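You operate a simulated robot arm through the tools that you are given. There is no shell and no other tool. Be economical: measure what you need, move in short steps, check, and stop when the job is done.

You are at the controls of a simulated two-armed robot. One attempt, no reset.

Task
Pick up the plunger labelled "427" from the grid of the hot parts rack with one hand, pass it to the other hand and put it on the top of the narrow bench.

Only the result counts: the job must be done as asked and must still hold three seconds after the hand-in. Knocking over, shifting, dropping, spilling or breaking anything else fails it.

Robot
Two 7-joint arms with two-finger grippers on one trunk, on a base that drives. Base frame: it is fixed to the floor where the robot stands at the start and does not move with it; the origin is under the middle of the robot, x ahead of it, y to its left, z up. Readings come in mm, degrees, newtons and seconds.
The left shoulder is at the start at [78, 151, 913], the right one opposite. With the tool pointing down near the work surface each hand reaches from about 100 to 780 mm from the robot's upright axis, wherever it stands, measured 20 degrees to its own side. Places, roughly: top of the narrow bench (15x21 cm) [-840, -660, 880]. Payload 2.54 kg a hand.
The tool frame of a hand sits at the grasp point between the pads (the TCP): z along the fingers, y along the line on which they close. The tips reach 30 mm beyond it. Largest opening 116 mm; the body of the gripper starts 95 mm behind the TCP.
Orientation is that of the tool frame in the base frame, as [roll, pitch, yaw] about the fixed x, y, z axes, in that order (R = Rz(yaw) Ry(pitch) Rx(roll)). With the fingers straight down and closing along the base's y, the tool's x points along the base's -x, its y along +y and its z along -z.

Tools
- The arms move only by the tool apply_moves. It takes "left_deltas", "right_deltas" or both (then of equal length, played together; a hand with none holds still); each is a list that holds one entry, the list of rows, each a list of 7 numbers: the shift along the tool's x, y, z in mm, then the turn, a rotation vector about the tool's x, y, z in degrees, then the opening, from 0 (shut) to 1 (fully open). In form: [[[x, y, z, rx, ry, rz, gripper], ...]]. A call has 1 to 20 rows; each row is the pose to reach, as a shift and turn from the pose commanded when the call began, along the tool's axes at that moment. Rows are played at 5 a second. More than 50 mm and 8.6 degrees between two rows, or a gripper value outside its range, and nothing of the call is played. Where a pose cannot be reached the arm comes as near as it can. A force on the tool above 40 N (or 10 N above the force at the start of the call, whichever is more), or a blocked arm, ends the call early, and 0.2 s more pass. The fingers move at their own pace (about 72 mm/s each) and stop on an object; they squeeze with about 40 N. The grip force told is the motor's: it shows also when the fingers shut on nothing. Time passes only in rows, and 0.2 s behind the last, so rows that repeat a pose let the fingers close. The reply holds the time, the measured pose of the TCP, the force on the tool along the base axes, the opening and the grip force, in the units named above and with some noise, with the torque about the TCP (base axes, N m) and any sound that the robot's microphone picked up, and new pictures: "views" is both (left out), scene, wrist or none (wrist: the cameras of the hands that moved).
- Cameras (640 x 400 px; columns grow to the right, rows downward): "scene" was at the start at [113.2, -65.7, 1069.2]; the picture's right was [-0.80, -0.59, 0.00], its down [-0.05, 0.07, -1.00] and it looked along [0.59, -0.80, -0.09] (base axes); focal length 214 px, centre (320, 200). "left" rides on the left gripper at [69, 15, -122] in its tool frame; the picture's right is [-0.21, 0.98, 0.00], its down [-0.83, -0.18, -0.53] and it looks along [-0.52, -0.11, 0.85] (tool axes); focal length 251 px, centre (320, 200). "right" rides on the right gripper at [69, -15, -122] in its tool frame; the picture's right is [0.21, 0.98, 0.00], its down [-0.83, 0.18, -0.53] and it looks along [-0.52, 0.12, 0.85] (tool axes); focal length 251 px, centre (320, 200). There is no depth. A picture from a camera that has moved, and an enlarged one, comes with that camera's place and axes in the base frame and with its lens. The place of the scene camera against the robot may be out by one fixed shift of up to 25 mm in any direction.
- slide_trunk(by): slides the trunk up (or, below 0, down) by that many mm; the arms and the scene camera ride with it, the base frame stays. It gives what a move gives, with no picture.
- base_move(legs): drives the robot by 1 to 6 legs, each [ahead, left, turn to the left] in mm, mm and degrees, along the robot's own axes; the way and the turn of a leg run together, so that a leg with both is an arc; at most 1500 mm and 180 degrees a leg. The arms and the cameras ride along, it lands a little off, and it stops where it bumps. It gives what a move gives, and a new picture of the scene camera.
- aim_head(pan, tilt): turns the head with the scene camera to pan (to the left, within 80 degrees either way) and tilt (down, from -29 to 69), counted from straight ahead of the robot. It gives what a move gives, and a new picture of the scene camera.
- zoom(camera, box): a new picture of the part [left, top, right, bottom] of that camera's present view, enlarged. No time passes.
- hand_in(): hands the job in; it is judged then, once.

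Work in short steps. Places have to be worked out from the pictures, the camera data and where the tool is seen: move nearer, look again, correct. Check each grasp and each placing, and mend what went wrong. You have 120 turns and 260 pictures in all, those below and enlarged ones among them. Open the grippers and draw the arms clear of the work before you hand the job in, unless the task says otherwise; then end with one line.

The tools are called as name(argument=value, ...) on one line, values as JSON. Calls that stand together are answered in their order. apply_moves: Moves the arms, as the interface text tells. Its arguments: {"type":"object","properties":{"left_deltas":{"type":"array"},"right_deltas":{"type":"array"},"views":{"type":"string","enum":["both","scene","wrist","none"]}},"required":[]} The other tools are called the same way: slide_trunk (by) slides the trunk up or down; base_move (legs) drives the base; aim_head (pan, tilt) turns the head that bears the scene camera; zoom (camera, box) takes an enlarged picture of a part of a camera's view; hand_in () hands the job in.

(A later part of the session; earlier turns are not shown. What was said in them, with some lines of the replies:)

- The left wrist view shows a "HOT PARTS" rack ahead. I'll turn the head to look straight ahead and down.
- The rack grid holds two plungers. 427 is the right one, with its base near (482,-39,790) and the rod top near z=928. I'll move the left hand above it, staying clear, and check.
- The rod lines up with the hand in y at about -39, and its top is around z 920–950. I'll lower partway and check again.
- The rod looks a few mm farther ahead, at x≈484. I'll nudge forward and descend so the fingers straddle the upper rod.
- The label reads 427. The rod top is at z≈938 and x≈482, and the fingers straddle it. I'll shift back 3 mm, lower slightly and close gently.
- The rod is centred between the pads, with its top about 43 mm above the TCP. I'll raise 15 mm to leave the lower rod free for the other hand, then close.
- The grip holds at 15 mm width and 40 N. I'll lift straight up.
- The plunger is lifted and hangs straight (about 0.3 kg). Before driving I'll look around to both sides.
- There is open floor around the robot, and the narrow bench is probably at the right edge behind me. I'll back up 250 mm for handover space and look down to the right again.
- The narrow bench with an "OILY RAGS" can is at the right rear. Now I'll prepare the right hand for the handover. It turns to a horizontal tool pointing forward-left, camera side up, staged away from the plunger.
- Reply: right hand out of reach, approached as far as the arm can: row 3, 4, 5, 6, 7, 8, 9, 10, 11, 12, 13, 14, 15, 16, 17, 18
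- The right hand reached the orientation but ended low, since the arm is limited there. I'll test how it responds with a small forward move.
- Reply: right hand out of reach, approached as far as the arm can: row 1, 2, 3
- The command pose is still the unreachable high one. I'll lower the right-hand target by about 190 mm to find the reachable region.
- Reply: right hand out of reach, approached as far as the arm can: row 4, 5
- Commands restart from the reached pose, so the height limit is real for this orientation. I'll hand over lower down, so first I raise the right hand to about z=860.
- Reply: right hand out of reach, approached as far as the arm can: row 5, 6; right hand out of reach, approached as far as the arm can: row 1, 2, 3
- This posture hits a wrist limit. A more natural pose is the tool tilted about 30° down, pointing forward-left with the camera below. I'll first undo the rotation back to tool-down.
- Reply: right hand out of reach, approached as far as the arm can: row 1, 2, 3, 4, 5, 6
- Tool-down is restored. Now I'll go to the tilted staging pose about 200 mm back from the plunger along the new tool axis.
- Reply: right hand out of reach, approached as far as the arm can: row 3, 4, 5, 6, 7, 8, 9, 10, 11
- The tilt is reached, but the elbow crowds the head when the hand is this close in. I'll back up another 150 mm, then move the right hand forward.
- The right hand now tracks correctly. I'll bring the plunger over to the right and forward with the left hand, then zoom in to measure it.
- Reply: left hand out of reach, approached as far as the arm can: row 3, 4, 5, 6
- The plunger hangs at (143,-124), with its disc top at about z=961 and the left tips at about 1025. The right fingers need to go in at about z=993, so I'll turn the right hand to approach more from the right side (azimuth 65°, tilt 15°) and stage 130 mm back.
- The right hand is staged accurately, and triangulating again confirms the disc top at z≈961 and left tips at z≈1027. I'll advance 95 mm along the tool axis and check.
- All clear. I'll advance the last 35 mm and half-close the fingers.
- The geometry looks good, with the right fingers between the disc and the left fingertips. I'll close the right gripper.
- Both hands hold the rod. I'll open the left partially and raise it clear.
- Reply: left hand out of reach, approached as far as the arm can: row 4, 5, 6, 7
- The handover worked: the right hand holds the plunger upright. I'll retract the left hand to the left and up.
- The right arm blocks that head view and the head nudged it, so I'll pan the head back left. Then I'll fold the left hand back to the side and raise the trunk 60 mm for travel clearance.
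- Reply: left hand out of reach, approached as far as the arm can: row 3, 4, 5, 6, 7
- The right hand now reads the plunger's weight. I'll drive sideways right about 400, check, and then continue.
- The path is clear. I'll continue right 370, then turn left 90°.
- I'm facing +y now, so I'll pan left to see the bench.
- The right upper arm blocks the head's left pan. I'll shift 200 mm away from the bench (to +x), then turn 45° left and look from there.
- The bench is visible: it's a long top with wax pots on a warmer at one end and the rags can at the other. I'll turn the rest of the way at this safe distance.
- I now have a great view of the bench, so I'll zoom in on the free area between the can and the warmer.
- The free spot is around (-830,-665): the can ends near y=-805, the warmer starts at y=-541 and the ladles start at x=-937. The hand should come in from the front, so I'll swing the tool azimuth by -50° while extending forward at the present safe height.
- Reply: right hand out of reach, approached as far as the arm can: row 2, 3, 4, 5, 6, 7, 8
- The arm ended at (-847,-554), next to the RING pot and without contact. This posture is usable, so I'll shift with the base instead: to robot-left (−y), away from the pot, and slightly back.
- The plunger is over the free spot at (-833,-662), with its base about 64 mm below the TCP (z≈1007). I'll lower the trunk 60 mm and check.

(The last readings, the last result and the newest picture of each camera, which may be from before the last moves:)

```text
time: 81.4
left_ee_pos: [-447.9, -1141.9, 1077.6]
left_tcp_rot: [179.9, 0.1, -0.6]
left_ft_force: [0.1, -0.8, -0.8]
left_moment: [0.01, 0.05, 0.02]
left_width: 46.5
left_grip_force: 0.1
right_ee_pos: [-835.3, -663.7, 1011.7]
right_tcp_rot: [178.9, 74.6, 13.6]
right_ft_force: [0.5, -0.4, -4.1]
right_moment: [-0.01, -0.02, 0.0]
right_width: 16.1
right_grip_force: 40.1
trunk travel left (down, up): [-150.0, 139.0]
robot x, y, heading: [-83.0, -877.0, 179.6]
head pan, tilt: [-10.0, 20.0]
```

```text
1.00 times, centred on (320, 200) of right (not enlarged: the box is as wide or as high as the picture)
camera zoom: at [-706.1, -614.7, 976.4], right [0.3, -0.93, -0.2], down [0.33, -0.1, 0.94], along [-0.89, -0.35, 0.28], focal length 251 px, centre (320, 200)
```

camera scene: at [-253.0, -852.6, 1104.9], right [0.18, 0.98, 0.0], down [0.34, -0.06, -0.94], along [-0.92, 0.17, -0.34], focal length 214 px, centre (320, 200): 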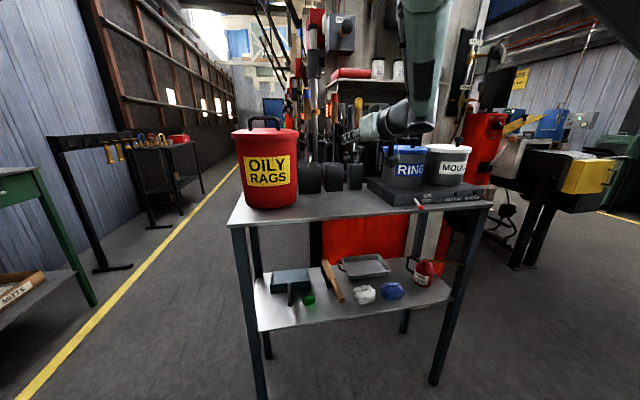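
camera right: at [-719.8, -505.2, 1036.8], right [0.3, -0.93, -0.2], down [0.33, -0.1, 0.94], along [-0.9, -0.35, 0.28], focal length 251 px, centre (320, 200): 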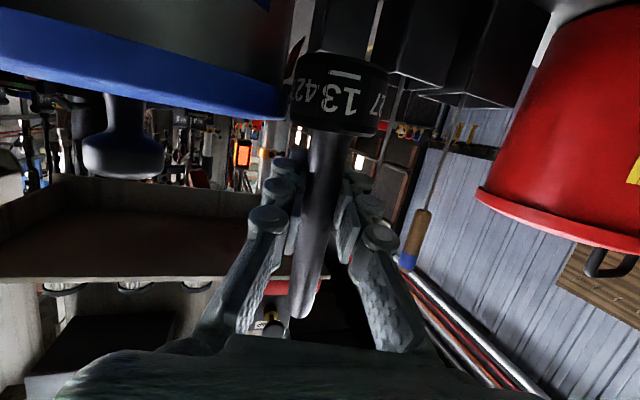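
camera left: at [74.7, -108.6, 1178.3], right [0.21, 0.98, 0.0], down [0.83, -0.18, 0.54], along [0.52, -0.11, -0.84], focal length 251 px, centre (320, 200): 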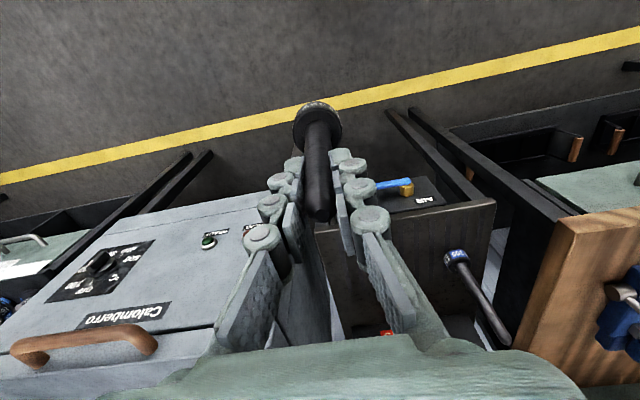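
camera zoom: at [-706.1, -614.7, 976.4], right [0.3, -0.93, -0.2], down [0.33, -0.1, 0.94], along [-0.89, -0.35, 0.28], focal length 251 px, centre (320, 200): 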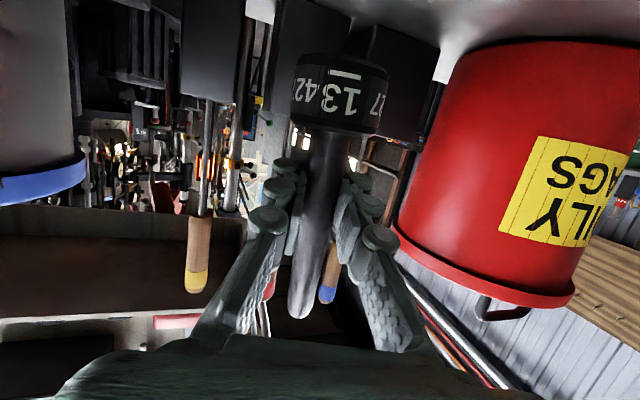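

All clear around it. Now I'll lower with the arm 45 mm vertically, leaving about 20 mm.

apply_moves(right_deltas=[[[14.5, 0, 3.9, 0, 0, 0, 0], [29, 0, 7.8, 0, 0, 0, 0], [43.4, 0, 11.7, 0, 0, 0, 0], [43.4, 0, 11.7, 0, 0, 0, 0]]], views="both")

zoom(camera="scene", box=[280, 120, 440, 220])

```text
time: 82.4
left_ee_pos: [-448.7, -1142.4, 1076.0]
left_tcp_rot: [-180.0, 0.2, -0.5]
left_ft_force: [-0.6, -0.4, -0.5]
left_moment: [0.01, 0.01, 0.04]
left_width: 46.3
left_grip_force: 0.1
right_ee_pos: [-836.1, -659.2, 966.2]
right_tcp_rot: [178.9, 74.6, 13.5]
right_ft_force: [-0.6, 0.3, -3.4]
right_moment: [-0.01, 0.01, -0.01]
right_width: 16.3
right_grip_force: 40.5
right hand out of reach, approached as far as the arm can: row 2, 3, 4
trunk travel left (down, up): [-150.0, 139.0]
robot x, y, heading: [-86.4, -879.0, 179.4]
head pan, tilt: [-10.0, 20.0]
camera scene: at [-253.0, -852.3, 1044.9], right [0.18, 0.98, 0.0], down [0.34, -0.06, -0.94], along [-0.92, 0.17, -0.34], focal length 214 px, centre (320, 200)
camera right: at [-708.0, -610.3, 931.6], right [0.3, -0.93, -0.2], down [0.33, -0.1, 0.94], along [-0.89, -0.35, 0.28], focal length 251 px, centre (320, 200)
```

scene: 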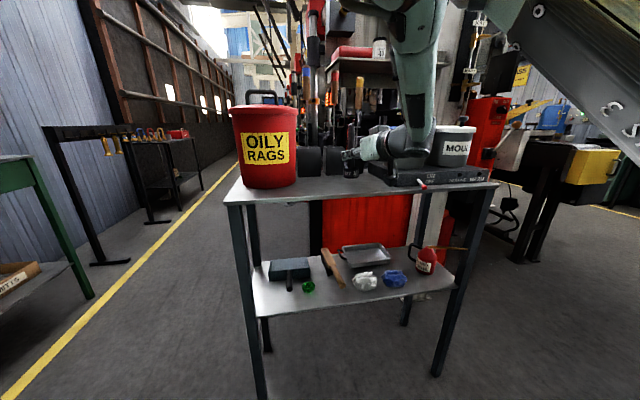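
right: 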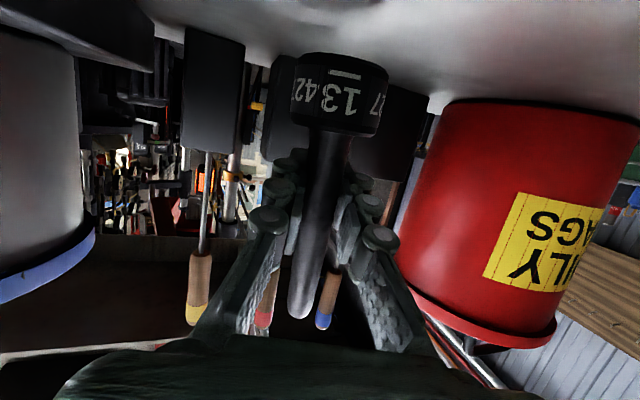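

```text
4.00 times, centred on (360, 170) of scene
camera zoom: at [-253.0, -852.3, 1044.9], right [0.18, 0.98, 0.0], down [0.34, -0.06, -0.94], along [-0.92, 0.17, -0.34], focal length 858 px, centre (160, 320)
```

zoom: 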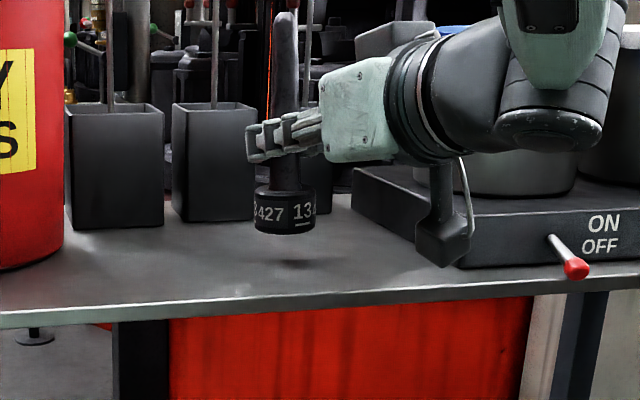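

The shadow shows a gap of about 20 mm left. Trunk moves are purely vertical, so I'll lower it 14 mm, then use small steps watching the force.

slide_trunk(by=-14)

zoom(camera="scene", box=[300, 120, 420, 195])

```text
time: 83.0
left_ee_pos: [-448.4, -1141.0, 1062.7]
left_tcp_rot: [-180.0, 0.1, -0.6]
left_ft_force: [0.5, -1.2, 0.4]
left_moment: [0.0, 0.05, -0.02]
left_width: 46.4
left_grip_force: 0.1
right_ee_pos: [-836.4, -659.5, 952.5]
right_tcp_rot: [178.9, 74.7, 13.6]
right_ft_force: [0.1, 0.2, -3.4]
right_moment: [0.01, 0.03, -0.02]
right_width: 16.4
right_grip_force: 40.3
trunk travel left (down, up): [-136.0, 153.0]
robot x, y, heading: [-84.5, -878.2, 179.3]
head pan, tilt: [-10.0, 20.0]
```

```text
5.33 times, centred on (360, 158) of scene
camera zoom: at [-252.8, -852.3, 1031.0], right [0.18, 0.98, 0.0], down [0.34, -0.06, -0.94], along [-0.92, 0.17, -0.34], focal length 1144 px, centre (107, 427)
```

zoom: 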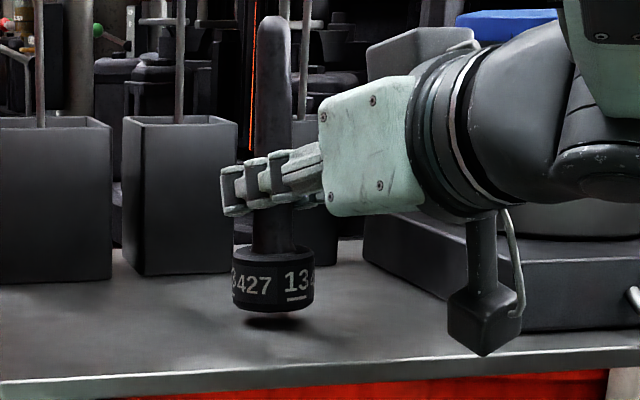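

About 5 mm of gap is left, so I'll step down in small increments.

slide_trunk(by=-4)

zoom(camera="scene", box=[320, 150, 384, 190])

```text
time: 83.6
left_ee_pos: [-447.0, -1142.3, 1059.0]
left_tcp_rot: [-179.9, 0.1, -0.6]
left_ft_force: [0.3, -0.5, 0.3]
left_moment: [0.03, -0.02, -0.01]
left_width: 45.9
left_grip_force: 0.0
right_ee_pos: [-835.1, -660.0, 950.0]
right_tcp_rot: [178.8, 74.5, 13.5]
right_ft_force: [-0.4, -0.1, -3.5]
right_moment: [0.02, -0.01, -0.02]
right_width: 16.2
right_grip_force: 39.9
trunk travel left (down, up): [-132.0, 157.0]
robot x, y, heading: [-84.4, -880.6, 179.4]
head pan, tilt: [-10.0, 20.0]
```

```text
10.00 times, centred on (352, 170) of scene
camera zoom: at [-252.9, -852.3, 1027.0], right [0.18, 0.98, 0.0], down [0.34, -0.06, -0.94], along [-0.92, 0.17, -0.34], focal length 2145 px, centre (0, 500)
```

zoom: 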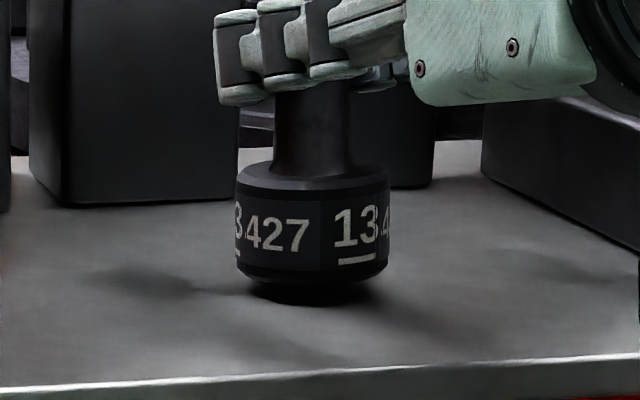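

Very close now, still without contact force. I'll go down 2 mm at a time.

slide_trunk(by=-2)

slide_trunk(by=-1.5)

zoom(camera="scene", box=[320, 150, 384, 190])

```text
time: 84.1
left_ee_pos: [-448.1, -1141.9, 1055.8]
left_tcp_rot: [-180.0, 0.1, -0.6]
left_ft_force: [-0.2, -0.3, 0.6]
left_moment: [0.01, -0.02, 0.03]
left_width: 46.6
left_grip_force: 0.1
right_ee_pos: [-835.2, -659.0, 947.2]
right_tcp_rot: [178.8, 74.7, 13.5]
right_ft_force: [0.0, 0.1, -3.0]
right_moment: [0.04, 0.03, -0.01]
right_width: 16.3
right_grip_force: 39.8
trunk travel left (down, up): [-130.0, 159.0]
robot x, y, heading: [-84.7, -880.8, 179.5]
head pan, tilt: [-10.0, 20.0]
```

```text
time: 84.6
left_ee_pos: [-447.3, -1141.4, 1055.2]
left_tcp_rot: [-180.0, 0.2, -0.6]
left_ft_force: [-0.8, -0.4, 0.9]
left_moment: [0.04, -0.02, 0.02]
left_width: 46.4
left_grip_force: 0.0
right_ee_pos: [-835.1, -659.7, 945.5]
right_tcp_rot: [178.8, 74.6, 13.6]
right_ft_force: [0.5, -0.1, -3.2]
right_moment: [0.02, 0.0, -0.03]
right_width: 16.7
right_grip_force: 40.7
trunk travel left (down, up): [-128.0, 161.0]
robot x, y, heading: [-84.2, -874.8, 179.5]
head pan, tilt: [-10.0, 20.0]
```

```text
10.00 times, centred on (352, 170) of scene
camera zoom: at [-253.0, -852.3, 1023.4], right [0.18, 0.98, 0.0], down [0.34, -0.06, -0.94], along [-0.92, 0.17, -0.34], focal length 2145 px, centre (0, 500)
```

zoom: 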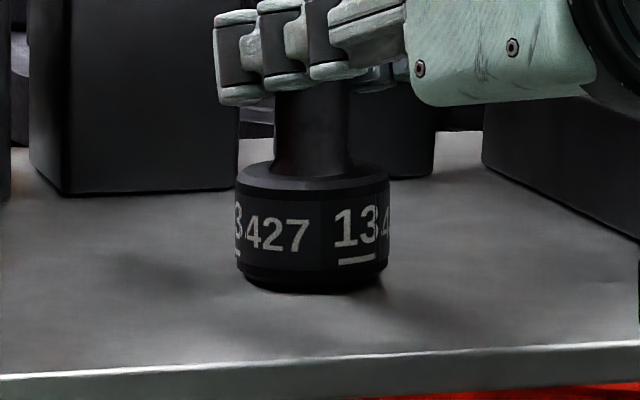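

The disc looks almost touching. I'll make small further steps until the force changes.

slide_trunk(by=-1)

slide_trunk(by=-1)

```text
time: 85.1
left_ee_pos: [-448.4, -1142.1, 1054.0]
left_tcp_rot: [179.9, 0.1, -0.7]
left_ft_force: [0.5, 0.5, -0.6]
left_moment: [-0.01, 0.0, 0.02]
left_width: 46.5
left_grip_force: 0.0
right_ee_pos: [-835.4, -660.3, 945.6]
right_tcp_rot: [178.8, 74.6, 13.6]
right_ft_force: [-0.4, 1.0, -3.2]
right_moment: [0.0, -0.01, 0.01]
right_width: 16.6
right_grip_force: 39.7
trunk travel left (down, up): [-128.0, 162.0]
robot x, y, heading: [-80.9, -878.8, 179.7]
head pan, tilt: [-10.0, 20.0]
```

```text
time: 85.6
left_ee_pos: [-447.8, -1142.0, 1053.6]
left_tcp_rot: [180.0, 0.1, -0.7]
left_ft_force: [0.5, -0.8, -0.3]
left_moment: [0.01, -0.03, 0.0]
left_width: 46.5
left_grip_force: 0.1
right_ee_pos: [-834.8, -659.1, 943.8]
right_tcp_rot: [179.0, 74.6, 13.8]
right_ft_force: [-0.6, -0.3, 0.1]
right_moment: [-0.05, 0.08, 0.01]
right_width: 16.5
right_grip_force: 39.8
trunk travel left (down, up): [-126.0, 163.0]
robot x, y, heading: [-82.1, -877.1, 179.5]
head pan, tilt: [-10.0, 20.0]
```

Contact: the force went to about 0, so the bench carries the weight. I'll open the fingers gently.

apply_moves(right_deltas=[[[0, 0, 0, 0, 0, 0, 0.18], [0, 0, 0, 0, 0, 0, 0.25], [0, 0, 0, 0, 0, 0, 0.35], [0, 0, 0, 0, 0, 0, 0.5], [0, 0, 0, 0, 0, 0, 0.5]]], views="both")

zoom(camera="scene", box=[300, 110, 428, 190])

```text
time: 86.8
left_ee_pos: [-447.1, -1142.5, 1052.9]
left_tcp_rot: [-180.0, 0.1, -0.6]
left_ft_force: [-0.8, 0.1, 0.2]
left_moment: [0.0, -0.02, 0.0]
left_width: 46.3
left_grip_force: 0.0
right_ee_pos: [-835.1, -660.1, 943.0]
right_tcp_rot: [178.8, 74.6, 13.6]
right_ft_force: [-0.7, 0.0, 0.0]
right_moment: [0.03, 0.0, 0.0]
right_width: 57.8
right_grip_force: 0.1
trunk travel left (down, up): [-126.0, 163.0]
robot x, y, heading: [-86.9, -876.7, 179.4]
head pan, tilt: [-10.0, 20.0]
camera scene: at [-252.7, -852.4, 1021.5], right [0.18, 0.98, 0.0], down [0.34, -0.06, -0.94], along [-0.92, 0.17, -0.34], focal length 214 px, centre (320, 200)
camera right: at [-707.8, -610.4, 908.7], right [0.3, -0.93, -0.2], down [0.33, -0.1, 0.94], along [-0.89, -0.35, 0.28], focal length 251 px, centre (320, 200)
```

scene: 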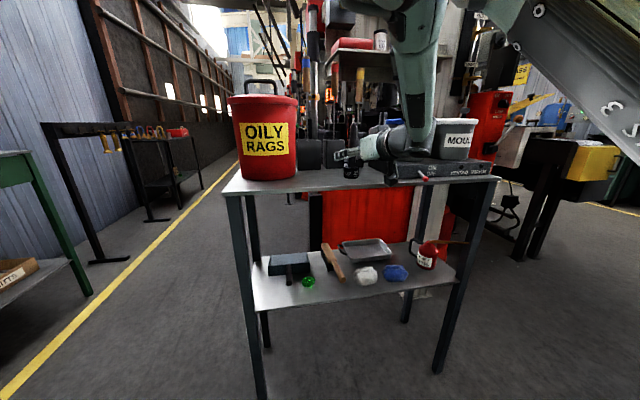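
right: 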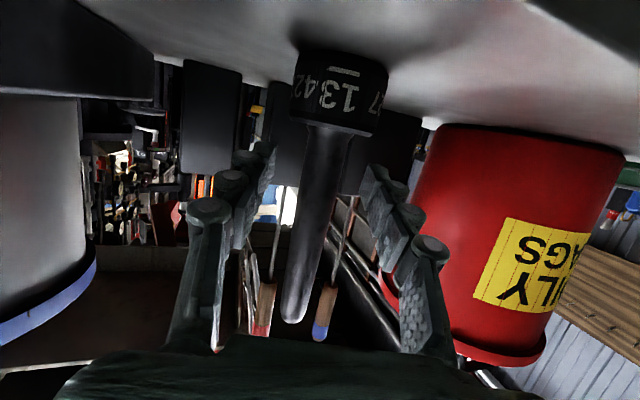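

```text
5.00 times, centred on (364, 150) of scene
camera zoom: at [-252.7, -852.4, 1021.5], right [0.18, 0.98, 0.0], down [0.34, -0.06, -0.94], along [-0.92, 0.17, -0.34], focal length 1072 px, centre (100, 450)
```

zoom: 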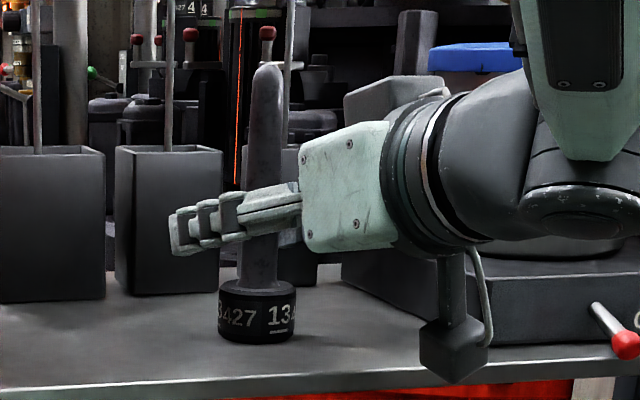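

The plunger stands upright and free. I'll open a bit wider, then withdraw straight back along the hand's axis using the base.

apply_moves(right_deltas=[[[0, 0, 0, 0, 0, 0, 0.65], [0, 0, 0, 0, 0, 0, 0.7], [0, 0, 0, 0, 0, 0, 0.7]]], views="none")

base_move(legs=[[-68, -17, 0], [-68, -17, 0]])

zoom(camera="scene", box=[220, 80, 480, 240])

```text
time: 87.6
left_ee_pos: [-448.9, -1140.6, 1053.0]
left_tcp_rot: [-180.0, 0.1, -0.6]
left_ft_force: [0.1, 0.1, 0.4]
left_moment: [0.01, 0.0, 0.02]
left_width: 46.3
left_grip_force: 0.2
right_ee_pos: [-835.0, -659.6, 943.7]
right_tcp_rot: [178.7, 74.6, 13.6]
right_ft_force: [0.3, 0.5, -0.5]
right_moment: [0.01, 0.0, -0.01]
right_width: 81.6
right_grip_force: 0.0
trunk travel left (down, up): [-126.0, 163.0]
robot x, y, heading: [-82.4, -878.6, 179.2]
head pan, tilt: [-10.0, 20.0]
```

```text
time: 89.2
left_ee_pos: [-311.1, -1109.6, 1053.9]
left_tcp_rot: [-180.0, 0.3, -0.6]
left_ft_force: [-0.3, 0.3, 0.4]
left_moment: [0.02, -0.01, 0.01]
left_width: 46.5
left_grip_force: 0.1
right_ee_pos: [-697.4, -625.4, 945.1]
right_tcp_rot: [178.9, 74.6, 13.6]
right_ft_force: [0.4, -0.2, -0.1]
right_moment: [-0.01, 0.01, -0.01]
right_width: 81.3
right_grip_force: 0.1
trunk travel left (down, up): [-126.0, 163.0]
robot x, y, heading: [51.4, -845.5, 179.4]
head pan, tilt: [-10.0, 20.0]
camera scene: at [-116.2, -819.7, 1021.6], right [0.19, 0.98, 0.0], down [0.34, -0.06, -0.94], along [-0.92, 0.17, -0.34], focal length 214 px, centre (320, 200)
```

scene: 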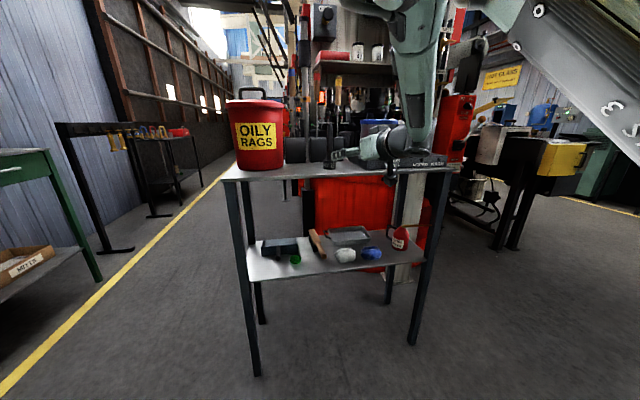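

```text
2.46 times, centred on (350, 160) of scene
camera zoom: at [-116.2, -819.7, 1021.6], right [0.19, 0.98, 0.0], down [0.34, -0.06, -0.94], along [-0.92, 0.17, -0.34], focal length 528 px, centre (246, 298)
```

zoom: 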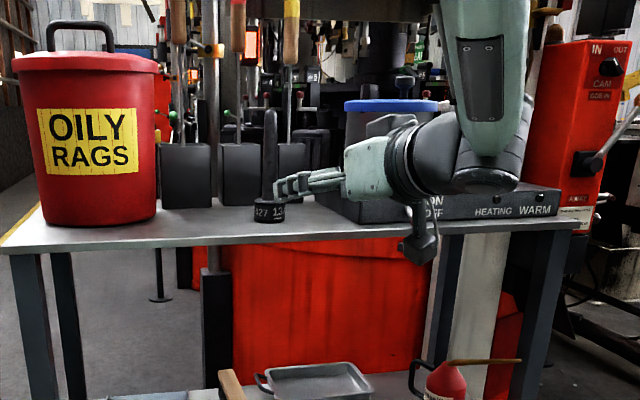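

The plunger stands undisturbed on the bench and the hand is off. I'll raise the trunk and back off slightly, then do a final check.

slide_trunk(by=80)

base_move(legs=[[-40, 0, 0]])

zoom(camera="scene", box=[220, 120, 480, 280])

```text
time: 90.4
left_ee_pos: [-311.8, -1109.8, 1132.7]
left_tcp_rot: [180.0, 0.2, -0.7]
left_ft_force: [-0.5, -0.4, -0.3]
left_moment: [0.01, -0.04, 0.02]
left_width: 46.4
left_grip_force: 0.2
right_ee_pos: [-700.0, -625.5, 1023.7]
right_tcp_rot: [178.7, 74.6, 13.5]
right_ft_force: [-0.2, -0.5, 0.5]
right_moment: [0.0, 0.0, 0.01]
right_width: 81.3
right_grip_force: 0.0
trunk travel left (down, up): [-207.0, 83.0]
robot x, y, heading: [54.0, -845.5, 179.1]
head pan, tilt: [-10.0, 20.0]
```

```text
time: 91.4
left_ee_pos: [-290.9, -1109.7, 1135.0]
left_tcp_rot: [-179.9, 0.4, -0.7]
left_ft_force: [0.3, 0.3, 0.8]
left_moment: [-0.04, -0.01, 0.0]
left_width: 46.6
left_grip_force: 0.0
right_ee_pos: [-679.1, -628.1, 1027.3]
right_tcp_rot: [179.1, 74.8, 13.7]
right_ft_force: [-0.3, 0.6, -0.4]
right_moment: [0.01, 0.0, 0.0]
right_width: 81.3
right_grip_force: 0.1
trunk travel left (down, up): [-207.0, 83.0]
robot x, y, heading: [73.7, -847.1, 179.3]
head pan, tilt: [-10.0, 20.0]
stopped in leg 1: the robot was blocked; the commanded pose is now the measured one
camera scene: at [-96.1, -820.5, 1101.4], right [0.18, 0.98, 0.0], down [0.34, -0.06, -0.94], along [-0.92, 0.17, -0.34], focal length 214 px, centre (320, 200)
```

scene: 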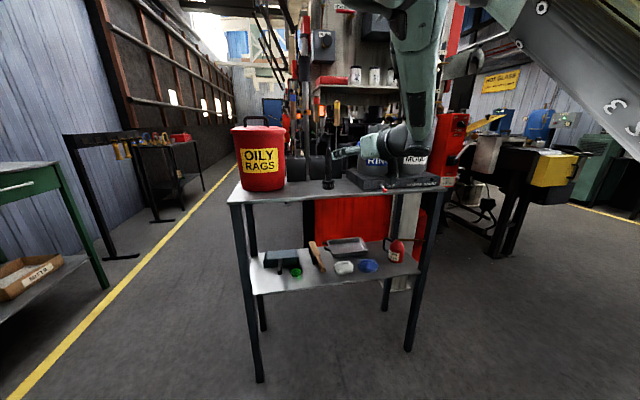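

```text
2.46 times, centred on (350, 200) of scene
camera zoom: at [-96.1, -820.5, 1101.4], right [0.18, 0.98, 0.0], down [0.34, -0.06, -0.94], along [-0.92, 0.17, -0.34], focal length 528 px, centre (246, 200)
```

zoom: 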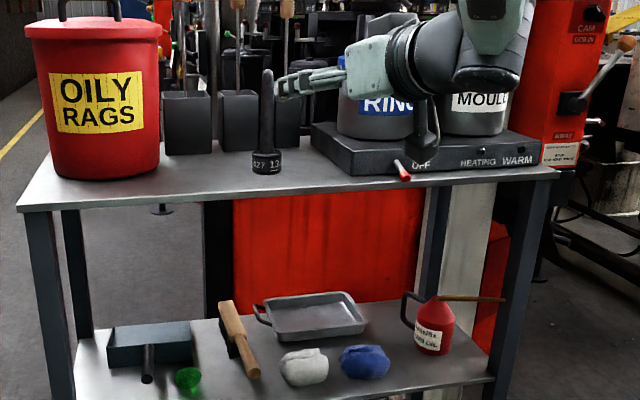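

The base touched something behind and stopped. I'll ease forward 15 mm to release any pressure. The plunger stands well and both hands are clear.

base_move(legs=[[15, 0, 0]])

zoom(camera="scene", box=[280, 140, 400, 215])

```text
time: 92.2
left_ee_pos: [-305.5, -1109.5, 1134.3]
left_tcp_rot: [-180.0, 0.5, -0.8]
left_ft_force: [-0.7, 0.4, 0.1]
left_moment: [0.0, -0.07, -0.03]
left_width: 46.4
left_grip_force: 0.0
right_ee_pos: [-693.7, -626.2, 1026.3]
right_tcp_rot: [179.1, 74.7, 13.6]
right_ft_force: [-0.7, 1.5, -1.0]
right_moment: [0.01, 0.04, 0.02]
right_width: 81.4
right_grip_force: 0.1
trunk travel left (down, up): [-207.0, 83.0]
robot x, y, heading: [60.9, -845.6, 179.0]
head pan, tilt: [-10.0, 20.0]
camera scene: at [-111.1, -820.2, 1101.4], right [0.18, 0.98, 0.0], down [0.34, -0.06, -0.94], along [-0.92, 0.17, -0.34], focal length 214 px, centre (320, 200)
```

scene: 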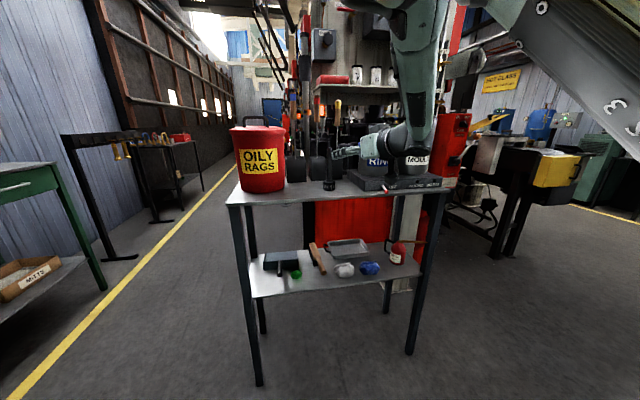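

```text
5.33 times, centred on (340, 178) of scene
camera zoom: at [-111.1, -820.2, 1101.4], right [0.18, 0.98, 0.0], down [0.34, -0.06, -0.94], along [-0.92, 0.17, -0.34], focal length 1144 px, centre (213, 320)
```

zoom: 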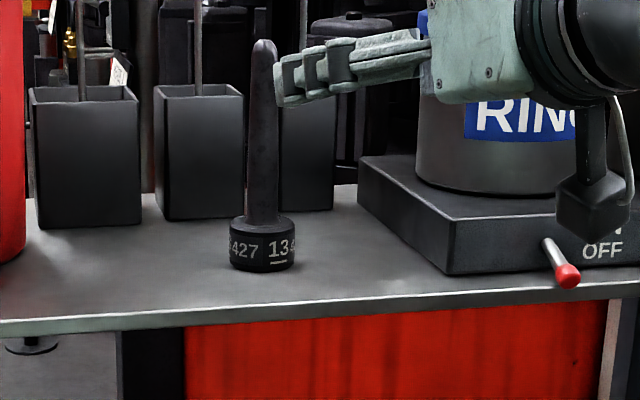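

The plunger stands upright on the bench top, the grippers are open and clear, and the neighbouring objects are untouched. I'm handing in.

hand_in()

```text
The job is handed in.
```

I picked plunger 427 off the hot parts rack with the left hand, passed it to the right hand and stood it upright on the narrow bench. Backing away afterwards, the base bumped something behind the robot; I eased off, but couldn't see whether that object shifted.
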